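You operate a simulated robot arm through the tools that you are given. There is no shell and no other tool. Be economical: measure what you need, move in short steps, check, and stop when the job is done.

The job below is to be done with a simulated robot arm. You get a single attempt, and the scene is never put back.

## Task
On the folding table, make the dryer ball and the cedar block change places.
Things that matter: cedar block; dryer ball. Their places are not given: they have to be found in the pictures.

It is judged by the outcome, as a careful person would: the job done as asked, and still so three seconds after it is handed in. It fails if anything else is knocked over, pushed out of place, dropped, spilled or broken.

## Robot
A 5-joint arm with a two-finger parallel gripper, fixed in place. Base frame: the origin is at the foot of the arm, x ahead of it, y to its left, z up; the work surface is at about z = -3. Lengths are in mm, angles in rad, forces in N, time in s.
With the tool pointing down near the work surface it reaches from about 260 to 600 mm from the base axis. Its first joint turns from -1.152 to 1.152 rad. The tool tilts only in the upright plane through the base axis and itself; it spins freely about its own axis. Payload 1.57 kg.
Tool frame: the origin (TCP) lies between the finger pads and is the grasp point; the fingertips stand 30 mm ahead of it; z points along the fingers, y is the line along which they close. Largest opening 80 mm; finger width 17, thickness 12; the body of the gripper, 40 by 82 mm, starts 80 mm behind the TCP.
Orientation is told as [roll, pitch, yaw] about the base's x, y, z axes, in that order, counted from this pose: with the fingers straight down and closing along the base's y, the tool's x points along the base's -x, its y along +y and its z along -z.

## Interface
- The arm moves only by the tool apply_moves. Its argument "commands" is a list of rows, each an object of numbers (a shift or turn left out is 0, a gripper value left out holds the last): "jaw": the finger opening in mm, from 0 to 80; "dx", "dy", "dz": the shift along the tool's x, y, z in units of 40 mm (1.0 is 40 mm); "rx", "ry", "rz": the turn, a rotation vector about the tool's x, y, z in units of 8 degrees (1.0 is 8 degrees). In form: [{"jaw": .., "dx": .., "dy": .., "dz": .., "rx": .., "ry": .., "rz": ..}, ...]. A call has 1 to 8 rows; each row shifts and turns the commanded pose from where the row before left it, along the tool's axes as they then stand. A call with a number of a shift or a turn outside -1 to 1 is refused whole. A row lasts 0.2 s, in which the tool goes at most 50 mm and 0.15 rad; a call with a longer step from one row to the next is refused whole, and so is a gripper value outside its range. A pose out of reach is approached as far as the arm can. The call stops where the force on the tool passes 40 N (or 10 N more than at its start, if that is more) or the arm is blocked; 0.2 s more then pass. The fingers move at their own pace (about 153 mm/s each) and stop on an object; they squeeze with about 42 N. The grip force told is the motor's: it shows also when the fingers shut on nothing. Time passes only in rows, and 0.2 s behind the last, so rows that do not move let the fingers close. It gives the time, the measured TCP pose, the force on the tool (base axes), the opening and the grip force at its end, in the units of the frame above (readings bear some noise).
- Cameras (640 x 400 px; columns grow to the right, rows downward): "scene" is fixed at [39.2, 403.5, 513.1]; the picture's right is [-0.69, -0.73, 0.00], its down [-0.47, 0.45, -0.76] and it looks along [0.55, -0.52, -0.65] (base axes); focal length 336 px, centre (320, 200). "wrist" rides on the gripper at [-32, 0, -78] in the tool frame; the picture's right is [0.00, -1.00, 0.00], its down [0.97, 0.00, -0.24] and it looks along [0.24, 0.00, 0.97] (tool axes); focal length 218 px, centre (320, 200).
- snapshot(camera): a new picture of that camera. No time passes.
- probe_pixels(camera, pixels): there is no depth. For up to 12 entries [column, row, z] of the newest picture of that camera ("zoom" is the newest enlarged one), the place [x, y] in the base frame at which the ray of that pixel passes the height z, good to about 3 mm. No time passes.
- inspect(camera, box): a new picture of the part [left, top, right, bottom] of that camera's present view, enlarged. No time passes.
- finish_job(): hands the job in; it is judged then, once.

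Work in short steps. Measure before you move; look again where a grasp or a placing could have gone wrong, and mend it. You have 80 turns and 34 pictures in all, those below and enlarged ones among them. Open the gripper and draw the arm clear of the work before you hand the job in, unless the task says otherwise; then end with one line.

The tools are called after "Emit:" as name(argument=value, ...) on one line, values as JSON. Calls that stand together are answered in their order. apply_moves: Moves the arm, as the interface text tells. Its arguments: {"type":"object","properties":{"commands":{"type":"array"}},"required":["commands"]} The other tools are called the same way: snapshot (camera) takes a picture; probe_pixels (camera, pixels) gives the place at which the rays of pixels pass given heights; inspect (camera, box) takes an enlarged picture of a part of a camera's view; finish_job () hands the job in.

At the start:

```text
t: 0.0
tool_pos: [316.1, -24.9, 257.3]
tcp_rot: [0.002, 0.0, -0.001]
force: [0.2, -0.3, -0.5]
gripper_width: 79.9
finger_force: 0.0
```

scene: 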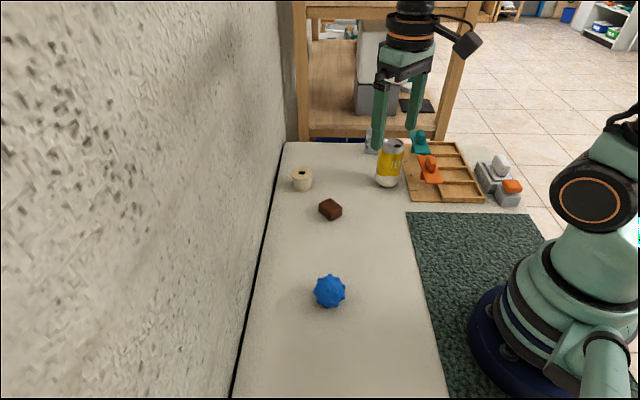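
wrist: 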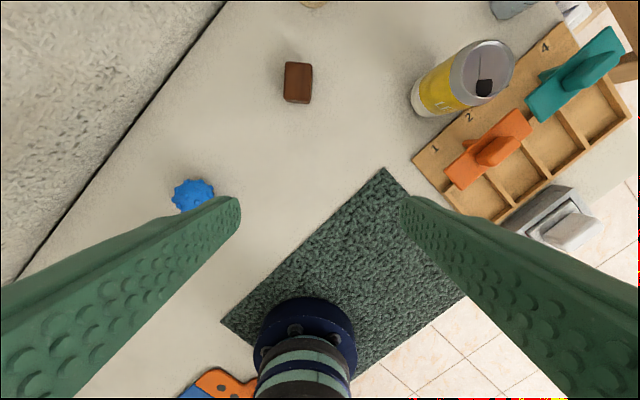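

The blue spiky ball at scene (329,291) looks like the dryer ball, and the brown block at (330,209) the cedar block. I'll zoom in on both and probe their positions.

Emit:
inspect(camera="scene", box=[260, 160, 420, 320])

Emit:
probe_pixels(camera="scene", pixels=[[330, 209, 10], [329, 291, 20], [329, 307, -3], [302, 178, 10], [389, 162, 50], [388, 185, -3]])

Emit:
probe_pixels(camera="wrist", pixels=[[298, 82, 20], [193, 195, 20], [284, 102, -3], [310, 103, -3], [287, 63, 25], [312, 64, 25]])

```text
2.50 times, centred on (340, 240) of scene
```

zoom: 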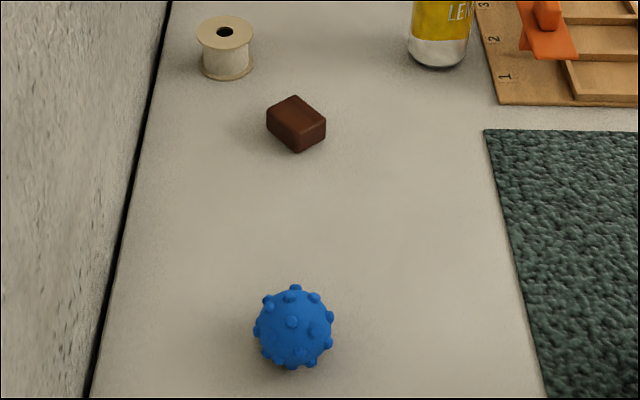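

```text
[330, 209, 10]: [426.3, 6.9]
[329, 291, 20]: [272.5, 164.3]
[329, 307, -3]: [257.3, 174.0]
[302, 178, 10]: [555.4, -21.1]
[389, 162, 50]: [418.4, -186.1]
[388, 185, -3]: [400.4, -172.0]
```

```text
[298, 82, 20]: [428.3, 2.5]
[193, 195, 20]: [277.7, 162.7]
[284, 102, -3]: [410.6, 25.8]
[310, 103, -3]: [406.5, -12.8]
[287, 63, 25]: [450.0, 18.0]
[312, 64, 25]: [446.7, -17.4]
```

Both cameras agree: block about (428,3), ball about (277,163). I'll move above the block for a closer look, and check the wall line and a spot for parking the block.

Emit:
apply_moves(commands=[{"jaw": 80, "dx": -0.525, "dy": 0.175, "dz": 0.67}, {"dx": -0.525, "dy": 0.175, "dz": 0.67}, {"dx": -0.525, "dy": 0.175, "dz": 0.67}, {"dx": -0.525, "dy": 0.175, "dz": 0.67}, {}])

Emit:
probe_pixels(camera="scene", pixels=[[262, 240, -3], [245, 330, -3], [275, 180, -3], [410, 220, -3], [440, 360, -3]])

Emit:
snapshot(camera="wrist")

```text
t: 1.2
tool_pos: [399.6, 4.1, 148.8]
tcp_rot: [-0.001, 0.001, 0.0]
force: [0.0, 0.3, 0.0]
gripper_width: 80.2
finger_force: 0.1
```

```text
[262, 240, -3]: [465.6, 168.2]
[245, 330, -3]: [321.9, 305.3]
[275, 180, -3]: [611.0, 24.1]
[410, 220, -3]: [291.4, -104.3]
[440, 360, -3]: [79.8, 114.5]
```

```text
30 pictures are left
```

wrist: 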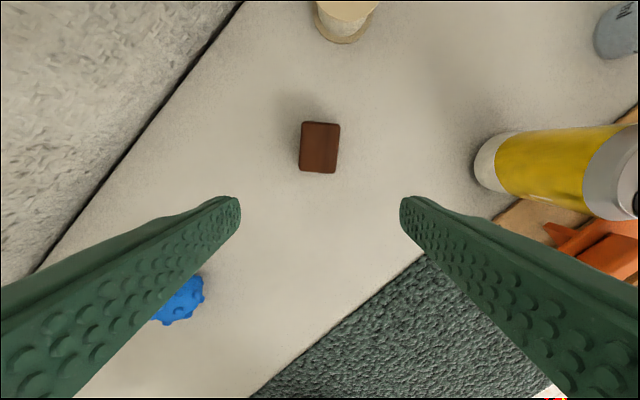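

The block is at wrist (319,147), nearly aligned with the tool. I'll probe its outline.

Emit:
inspect(camera="wrist", box=[270, 100, 370, 200])

Emit:
probe_pixels(camera="wrist", pixels=[[302, 122, 20], [340, 123, 20], [337, 173, 20], [299, 171, 20], [337, 173, -3], [299, 171, -3], [319, 147, 20]])

```text
4.00 times, centred on (320, 150) of wrist
```

zoom: 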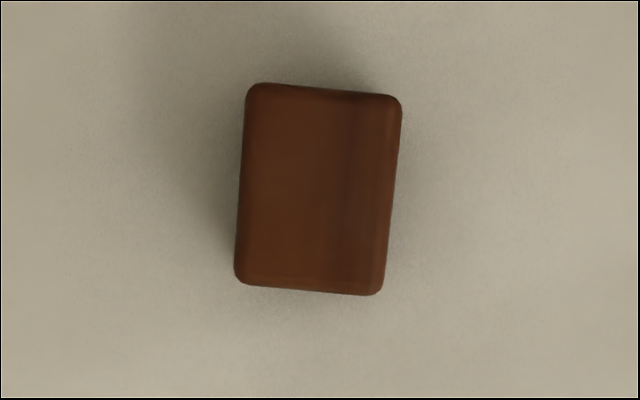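

```text
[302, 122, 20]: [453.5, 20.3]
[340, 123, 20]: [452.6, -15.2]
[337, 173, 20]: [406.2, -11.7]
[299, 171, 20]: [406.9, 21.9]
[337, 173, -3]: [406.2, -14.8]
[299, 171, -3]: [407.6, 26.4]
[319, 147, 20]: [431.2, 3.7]
```

The block is about 46×35 mm, centred at (430,4), yaw about -0.07. I'll align, descend around it and stop just above the table.

Emit:
apply_moves(commands=[{"jaw": 80, "rz": 0.5}, {"dx": -0.758, "dy": 0.053}, {"dz": 0.9}, {"dz": 0.9}, {"dz": 0.8}, {"dz": 0.3}, {}])

Emit:
snapshot(camera="wrist")

```text
t: 2.8
tool_pos: [430.8, 1.6, 33.4]
tcp_rot: [0.0, 0.001, -0.068]
force: [-0.2, -0.1, -0.5]
gripper_width: 80.2
finger_force: 0.0
```

```text
28 pictures are left
```

wrist: 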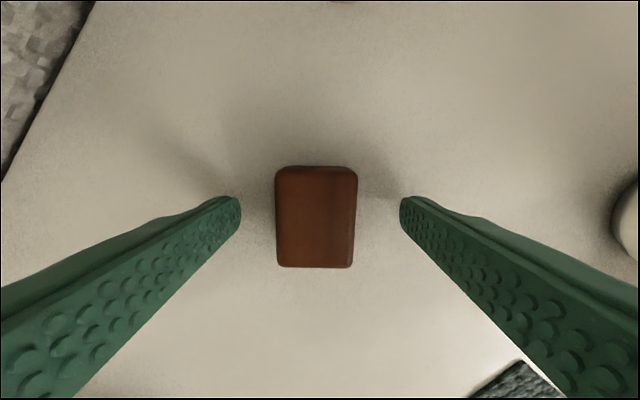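

The block sits between the fingers, well centred. I'll close on it, then lift.

Emit:
apply_moves(commands=[{"jaw": 20}, {"jaw": 20}, {"jaw": 20}, {"dz": -0.5}, {"dz": -1}, {}])

Emit:
snapshot(camera="wrist")

```text
t: 4.2
tool_pos: [428.7, 3.3, 94.7]
tcp_rot: [0.001, 0.001, -0.071]
force: [0.1, -0.1, 0.7]
gripper_width: 20.1
finger_force: 0.2
```

```text
27 pictures are left
```

wrist: 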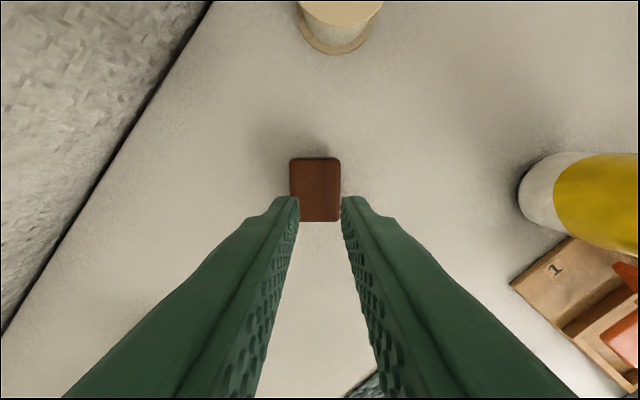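

The gripper shut to 20 mm and the block stayed on the table at (315,189), so the grip slipped. I'll measure where the block is now and zoom in.

Emit:
inspect(camera="scene", box=[290, 150, 370, 230])

Emit:
probe_pixels(camera="wrist", pixels=[[290, 158, 20], [340, 158, 20], [340, 221, 20], [290, 221, 20], [315, 189, 20]])

```text
5.00 times, centred on (330, 190) of scene
```

zoom: 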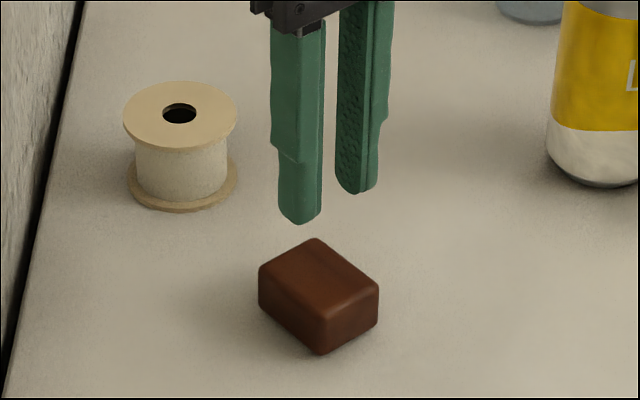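

```text
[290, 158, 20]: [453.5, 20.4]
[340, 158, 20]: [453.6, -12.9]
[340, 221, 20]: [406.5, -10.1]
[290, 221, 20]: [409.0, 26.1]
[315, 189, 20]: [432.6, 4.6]
```

The block hasn't moved: still about (431,5), about 22 mm tall. I'll open, go back down slightly lower (TCP about 29), close and read the grip before lifting.

Emit:
apply_moves(commands=[{"jaw": 80}, {"jaw": 80, "dx": -0.04, "dy": 0.04}, {"dz": 0.8}, {"dz": 0.75}, {"dz": 0.1}, {}, {"jaw": 0}, {}])

Emit:
apply_moves(commands=[{}, {}])

```text
t: 6.0
tool_pos: [430.4, 5.8, 27.6]
tcp_rot: [0.0, 0.0, -0.07]
force: [0.7, -0.9, 0.2]
gripper_width: 34.2
finger_force: 41.8
```

```text
t: 6.6
tool_pos: [430.7, 5.4, 27.1]
tcp_rot: [-0.001, 0.0, -0.072]
force: [0.1, 0.2, -0.5]
gripper_width: 34.3
finger_force: 42.3
```

The fingers hold at 34.2 mm with 42 N. I'll lift slowly.

Emit:
apply_moves(commands=[{"dz": -0.1}, {"dz": -0.15}, {"dz": -0.2}, {}])

```text
t: 7.6
tool_pos: [432.0, 4.9, 47.1]
tcp_rot: [-0.001, 0.002, -0.068]
force: [0.4, -0.2, -0.2]
gripper_width: 34.0
finger_force: 41.7
```

Still 34 mm wide, but the force shows hardly any weight. I'll check with a picture.

Emit:
inspect(camera="scene", box=[290, 150, 370, 230])

```text
5.00 times, centred on (330, 190) of scene
```

zoom: 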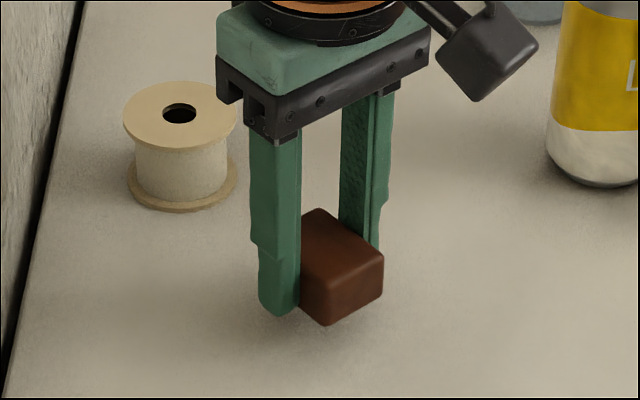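

The block is lifted and held. I'll carry it gently to the parking spot near (360,100).

Emit:
apply_moves(commands=[{"dz": -0.3}, {"dx": 0.327, "dy": 0.374}, {"dx": 0.327, "dy": 0.374}, {"dx": 0.327, "dy": 0.374}, {"dx": 0.327, "dy": 0.374}, {"dx": 0.327, "dy": 0.374}, {"dx": 0.327, "dy": 0.374}, {}])

Emit:
snapshot(camera="wrist")

```text
t: 9.4
tool_pos: [358.9, 99.8, 58.0]
tcp_rot: [-0.001, 0.0, -0.07]
force: [-1.0, 0.1, 0.5]
gripper_width: 34.2
finger_force: 41.3
```

```text
24 pictures are left
```

wrist: 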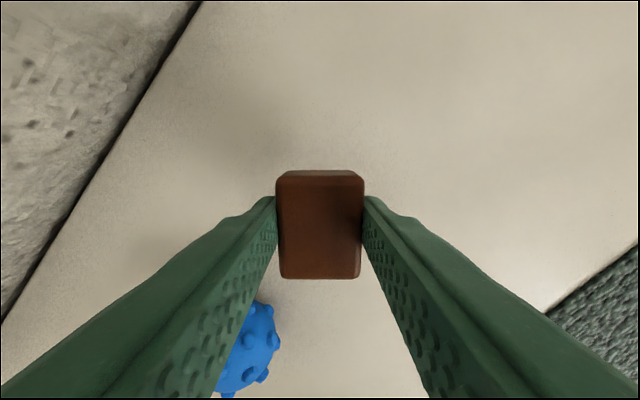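

Held well, tilted slightly at most. I'll lower it to the grasp height (about z 28), release and rise.

Emit:
apply_moves(commands=[{"dz": 0.3}, {"dz": 0.25}, {"dz": 0.13}, {"dz": 0.06}, {}])

```text
t: 10.6
tool_pos: [360.8, 99.8, 28.5]
tcp_rot: [0.0, 0.001, -0.07]
force: [-1.1, -0.7, 0.3]
gripper_width: 34.2
finger_force: 41.7
```

At z 28.5, practically on the table. I'll release, rise, and move toward the ball for a look.

Emit:
apply_moves(commands=[{"dz": 0.02}, {"jaw": 70}, {"jaw": 80}, {"dz": -0.8}, {"dz": -1}, {"dz": -1}, {"dz": -0.4}, {}])

Emit:
apply_moves(commands=[{"rz": -0.5}, {"dx": 0.8, "dy": 0.6}, {"dx": 0.8, "dy": 0.6}, {"dx": 0.4, "dy": 0.3}, {}])

Emit:
snapshot(camera="wrist")

```text
t: 12.4
tool_pos: [358.5, 99.6, 155.1]
tcp_rot: [-0.001, -0.002, -0.07]
force: [0.7, -0.1, 0.3]
gripper_width: 79.9
finger_force: 0.0
```

```text
t: 13.6
tool_pos: [278.5, 160.8, 156.0]
tcp_rot: [0.001, 0.0, 0.0]
force: [0.3, 0.2, -0.6]
gripper_width: 79.9
finger_force: 0.0
```

```text
23 pictures are left
```

wrist: 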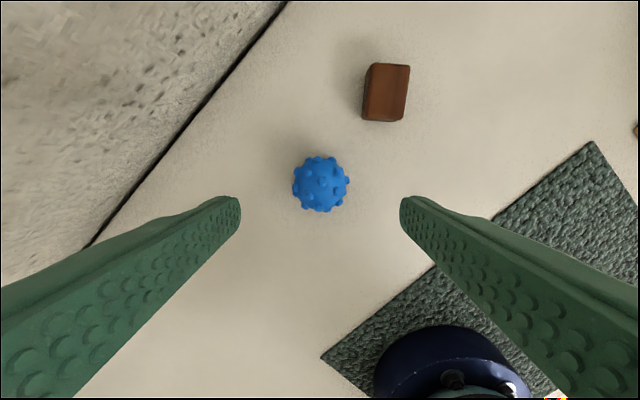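

The ball is at wrist (321,184). I'll probe its centre and edges.

Emit:
probe_pixels(camera="wrist", pixels=[[321, 184, 22], [292, 185, 22], [350, 183, 22], [321, 156, 22], [321, 212, 22], [387, 92, 20]])

Emit:
inspect(camera="wrist", box=[280, 145, 360, 225])

```text
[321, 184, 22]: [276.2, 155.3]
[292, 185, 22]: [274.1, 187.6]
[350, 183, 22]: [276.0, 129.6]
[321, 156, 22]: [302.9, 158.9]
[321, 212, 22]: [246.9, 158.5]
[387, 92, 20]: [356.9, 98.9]
```

```text
5.00 times, centred on (320, 185) of wrist
```

zoom: 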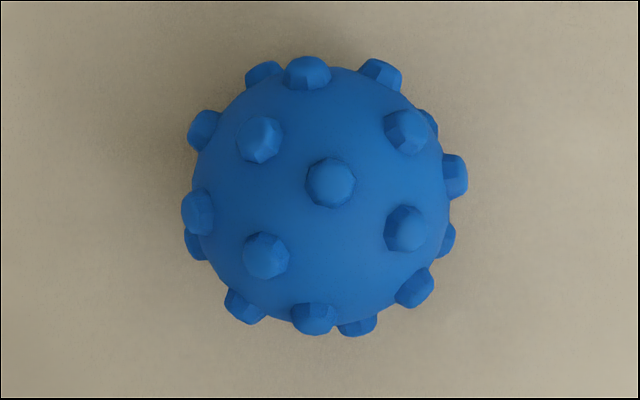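

The ball is about 55 mm across, centred near (275.5,158.5). I'll descend over it to TCP z of about 30 and close.

Emit:
apply_moves(commands=[{"dx": 0.07, "dy": -0.06}, {"dz": 0.9}, {"dz": 0.9}, {"dz": 0.8}, {"dz": 0.5}, {}])

Emit:
snapshot(camera="wrist")

```text
t: 15.0
tool_pos: [276.5, 159.7, 30.0]
tcp_rot: [-0.001, 0.001, -0.001]
force: [-0.1, -0.3, 0.7]
gripper_width: 80.0
finger_force: 0.1
```

```text
21 pictures are left
```

wrist: 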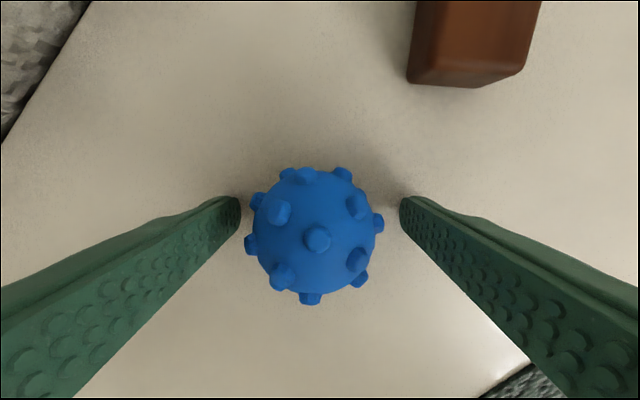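

The ball is between the fingers, about 2–3 mm off toward the base. I'll shift slightly and close.

Emit:
apply_moves(commands=[{"dx": 0.06}, {"jaw": 45}, {"jaw": 30}, {"jaw": 0}, {}, {}])

Emit:
snapshot(camera="wrist")

```text
t: 16.4
tool_pos: [273.7, 158.7, 31.1]
tcp_rot: [-0.001, 0.001, 0.0]
force: [-1.6, 0.6, 2.1]
gripper_width: 56.9
finger_force: 41.7
```

```text
20 pictures are left
```

wrist: 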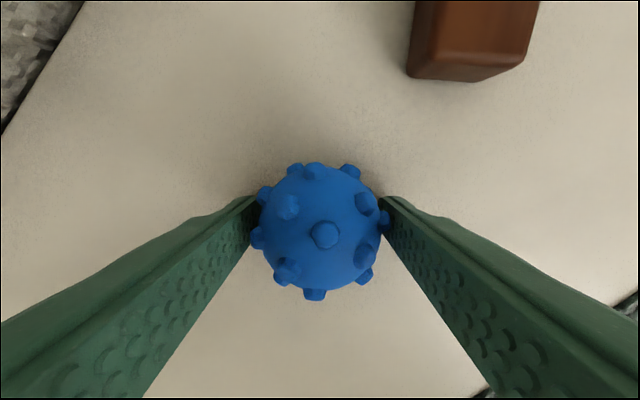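

The ball is gripped at 57 mm with 42 N. I'll lift slowly and check.

Emit:
apply_moves(commands=[{"dz": -0.1}, {"dz": -0.2}, {"dz": -0.3}, {"dz": -0.3}, {"dz": -0.4}, {}])

Emit:
snapshot(camera="wrist")

```text
t: 17.8
tool_pos: [273.8, 157.9, 82.8]
tcp_rot: [-0.002, -0.001, 0.0]
force: [0.6, 0.0, -0.7]
gripper_width: 57.0
finger_force: 41.2
```

```text
19 pictures are left
```

wrist: 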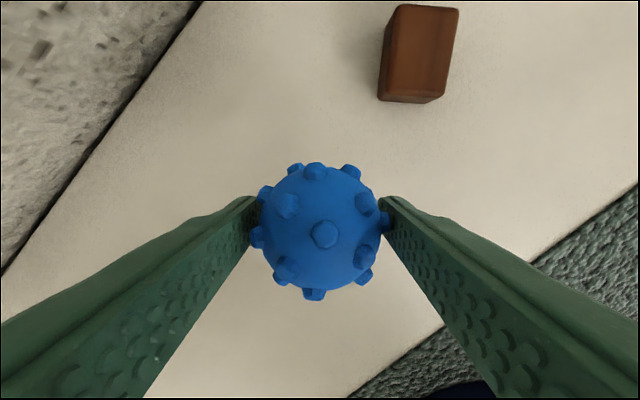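

Held. I'll carry it over the parked block to (432,4) at a raised height.

Emit:
apply_moves(commands=[{"dz": -0.4}, {"dx": -0.395, "dy": -0.385}, {"dx": -0.395, "dy": -0.385}, {"dx": -0.395, "dy": -0.385}, {"dx": -0.395, "dy": -0.385}, {"dx": -0.395, "dy": -0.385}])

Emit:
apply_moves(commands=[{"dx": -0.395, "dy": -0.385}, {"dx": -0.395, "dy": -0.385}, {"dx": -0.395, "dy": -0.385}, {"dx": -0.395, "dy": -0.385}, {"dx": -0.395, "dy": -0.385}, {}])

```text
t: 19.2
tool_pos: [352.9, 80.2, 98.3]
tcp_rot: [0.0, 0.002, -0.001]
force: [-0.1, 0.6, -0.7]
gripper_width: 56.7
finger_force: 42.0
```

```text
t: 20.6
tool_pos: [433.3, 4.0, 99.9]
tcp_rot: [-0.001, 0.0, -0.002]
force: [0.4, 0.9, -0.2]
gripper_width: 56.3
finger_force: 42.0
```

At (433,4). I'll lower slowly to the grasp height of about 31.

Emit:
apply_moves(commands=[{"dz": 0.5}, {"dz": 0.5}, {"dz": 0.4}, {"dz": 0.2}, {"dz": 0.1}, {}])

Emit:
snapshot(camera="scene")

```text
t: 22.0
tool_pos: [433.4, 4.4, 32.3]
tcp_rot: [0.0, -0.002, -0.001]
force: [-1.0, 0.8, 3.5]
gripper_width: 56.5
finger_force: 41.6
```

```text
18 pictures are left
```

scene: 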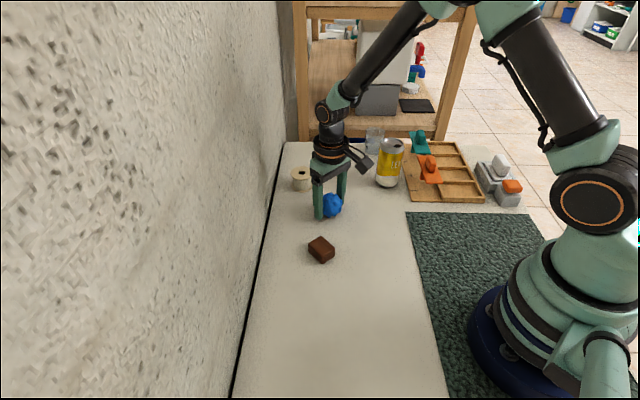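

The 3.5 N upward force shows the ball is touching the table. I'll open gently in small steps and look.

Emit:
apply_moves(commands=[{"jaw": 56}, {"jaw": 58}, {"jaw": 60}, {"jaw": 64}, {"jaw": 72}, {"jaw": 80}, {}])

Emit:
snapshot(camera="wrist")

```text
t: 23.6
tool_pos: [432.8, 3.7, 30.9]
tcp_rot: [0.0, -0.001, 0.001]
force: [-0.5, 0.8, -0.2]
gripper_width: 80.2
finger_force: 0.1
```

```text
17 pictures are left
```

wrist: 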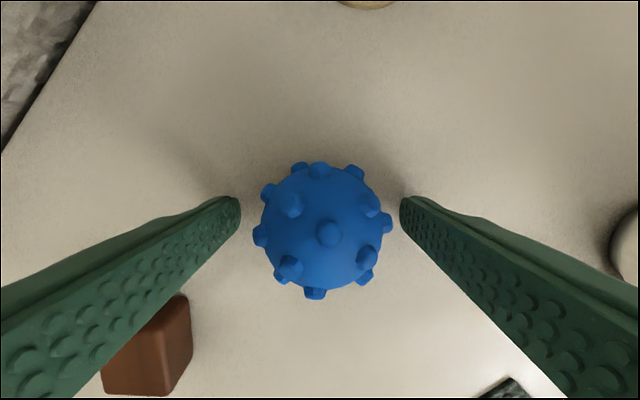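

The ball rests between the open fingers. I'll rise straight up and move above the parked block, then look.

Emit:
apply_moves(commands=[{"dz": -0.4}, {"dz": -0.8}, {"dz": -1}, {"dz": -0.8}, {}])

Emit:
apply_moves(commands=[{"dx": 0.66, "dy": 0.8}, {"dx": 0.66, "dy": 0.8}, {"dx": 0.66, "dy": 0.8}, {}])

Emit:
snapshot(camera="wrist")

```text
t: 24.8
tool_pos: [432.1, 4.6, 151.9]
tcp_rot: [0.0, 0.0, 0.0]
force: [0.3, 0.0, 0.3]
gripper_width: 79.9
finger_force: 0.0
```

```text
t: 25.8
tool_pos: [353.2, 99.6, 149.7]
tcp_rot: [0.0, 0.001, 0.001]
force: [-0.3, 0.4, 0.3]
gripper_width: 79.9
finger_force: 0.0
```

```text
16 pictures are left
```

wrist: 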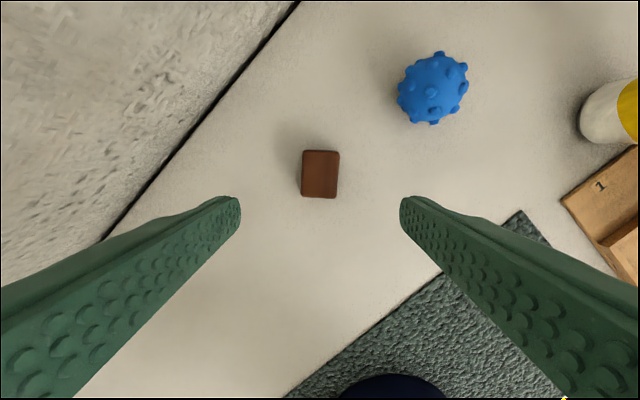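

Emit:
probe_pixels(camera="wrist", pixels=[[320, 174, 20], [433, 89, 24], [303, 150, 20], [339, 151, 20], [336, 198, 20], [301, 196, 20]])

```text
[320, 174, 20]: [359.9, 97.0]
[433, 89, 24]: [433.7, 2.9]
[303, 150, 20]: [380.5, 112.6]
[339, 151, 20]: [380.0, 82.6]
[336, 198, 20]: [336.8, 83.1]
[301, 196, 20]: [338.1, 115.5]
```

The ball stands at about (433,3) where the block was, and the block is at about (359.5,98.5). I'll align and descend on it, then grip.

Emit:
apply_moves(commands=[{"rz": 0.5}, {"dx": -0.15}, {"dz": 0.9}, {"dz": 0.9}, {"dz": 0.8}, {"dz": 0.43}, {}, {"jaw": 0}])

Emit:
apply_moves(commands=[{}, {}, {}])

```text
t: 27.6
tool_pos: [358.6, 100.3, 29.4]
tcp_rot: [0.001, 0.0, -0.069]
force: [0.4, -0.3, -0.1]
gripper_width: 34.4
finger_force: 41.9
```

```text
t: 28.4
tool_pos: [358.9, 99.4, 30.0]
tcp_rot: [-0.002, 0.0, -0.068]
force: [-0.1, 0.5, 0.5]
gripper_width: 34.4
finger_force: 41.2
```

Gripped at 34.4 mm. I'll lift slowly.

Emit:
apply_moves(commands=[{"dz": -0.1}, {"dz": -0.15}, {"dz": -0.2}, {"dz": -0.25}, {}])

Emit:
snapshot(camera="wrist")

```text
t: 29.6
tool_pos: [357.8, 99.7, 58.7]
tcp_rot: [0.0, -0.002, -0.069]
force: [-0.7, 0.2, -0.3]
gripper_width: 34.7
finger_force: 41.8
```

```text
15 pictures are left
```

wrist: 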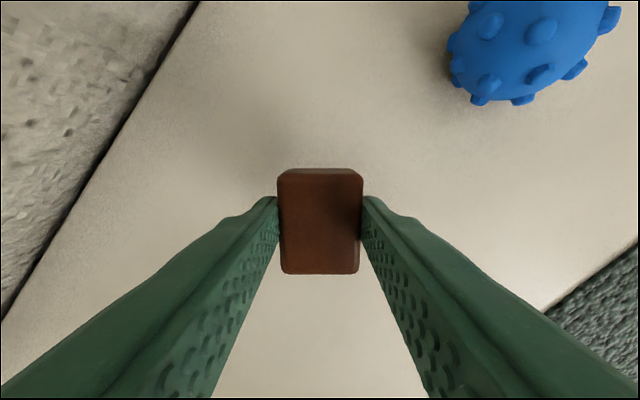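

The block is held. I'll carry it to (275,159) and then lower.

Emit:
apply_moves(commands=[{"dx": 0.362, "dy": 0.223}, {"dx": 0.362, "dy": 0.223}, {"dx": 0.362, "dy": 0.223}, {"dx": 0.362, "dy": 0.223}, {"dx": 0.362, "dy": 0.223}, {"dx": 0.362, "dy": 0.223}, {}])

Emit:
apply_moves(commands=[{"dz": 0.25}, {"dz": 0.25}, {"dz": 0.13}, {"dz": 0.07}, {}])

```text
t: 31.2
tool_pos: [275.8, 160.3, 57.4]
tcp_rot: [0.0, -0.002, -0.07]
force: [-0.1, 0.6, 0.2]
gripper_width: 34.0
finger_force: 41.8
```

```text
t: 32.4
tool_pos: [275.5, 159.8, 29.4]
tcp_rot: [-0.001, 0.0, -0.069]
force: [0.9, 0.6, 0.4]
gripper_width: 34.4
finger_force: 41.4
```

At the grasp height over the ball's old place. I'll release, rise and check both items.

Emit:
apply_moves(commands=[{"dz": 0.02}, {"jaw": 40}, {"jaw": 80}, {"dz": -0.5}, {"dz": -1}, {"dz": -1}, {"dz": -1}, {}])

Emit:
snapshot(camera="wrist")

Emit:
snapshot(camera="scene")

```text
t: 34.2
tool_pos: [274.1, 160.4, 170.3]
tcp_rot: [0.0, 0.001, -0.069]
force: [1.0, -0.3, 0.2]
gripper_width: 80.0
finger_force: 0.1
```

```text
14 pictures are left
```

wrist: 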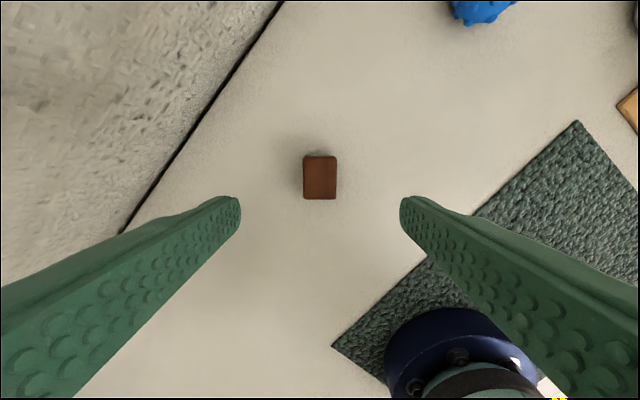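

```text
13 pictures are left
```

scene: 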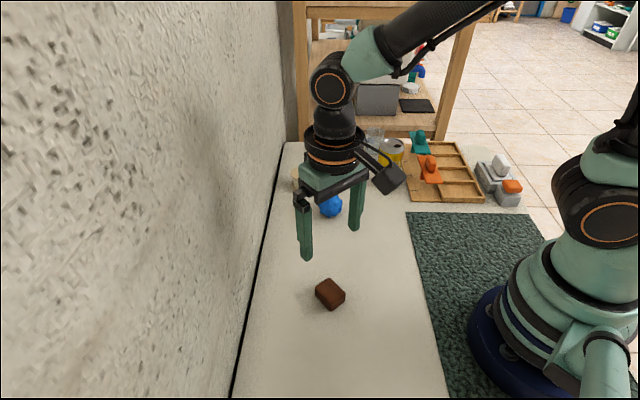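

The block sits where the ball was, and the ball where the block was. I'll draw the arm up and back toward its start, then check once more.

Emit:
apply_moves(commands=[{"dz": -1}, {"dz": -0.8}, {"dx": -0.2, "dy": -1}, {"dx": -0.2, "dy": -1}, {"dx": -0.2, "dy": -1}, {"dx": -0.2, "dy": -1}, {"dy": -0.6}, {}])

Emit:
snapshot(camera="scene")

Emit:
probe_pixels(camera="scene", pixels=[[330, 294, 10], [331, 205, 22]])

```text
t: 36.0
tool_pos: [295.6, -25.6, 241.8]
tcp_rot: [0.0, 0.001, -0.07]
force: [0.8, 0.3, -0.5]
gripper_width: 80.0
finger_force: 0.0
```

```text
12 pictures are left
```

scene: 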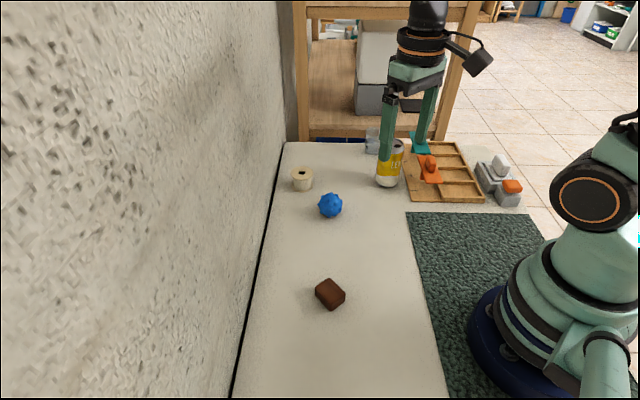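

```text
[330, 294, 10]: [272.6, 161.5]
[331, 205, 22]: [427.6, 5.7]
```

The block is at about (273,161) and the ball at about (428,6), so they have swapped. Everything else is undisturbed, the gripper is open and the arm is clear, so I'm handing in.

Emit:
finish_job()

```text
The job is handed in.
```

The dryer ball and the cedar block have changed places, each within about 5 mm of the other's old spot, and the last picture shows nothing else disturbed.
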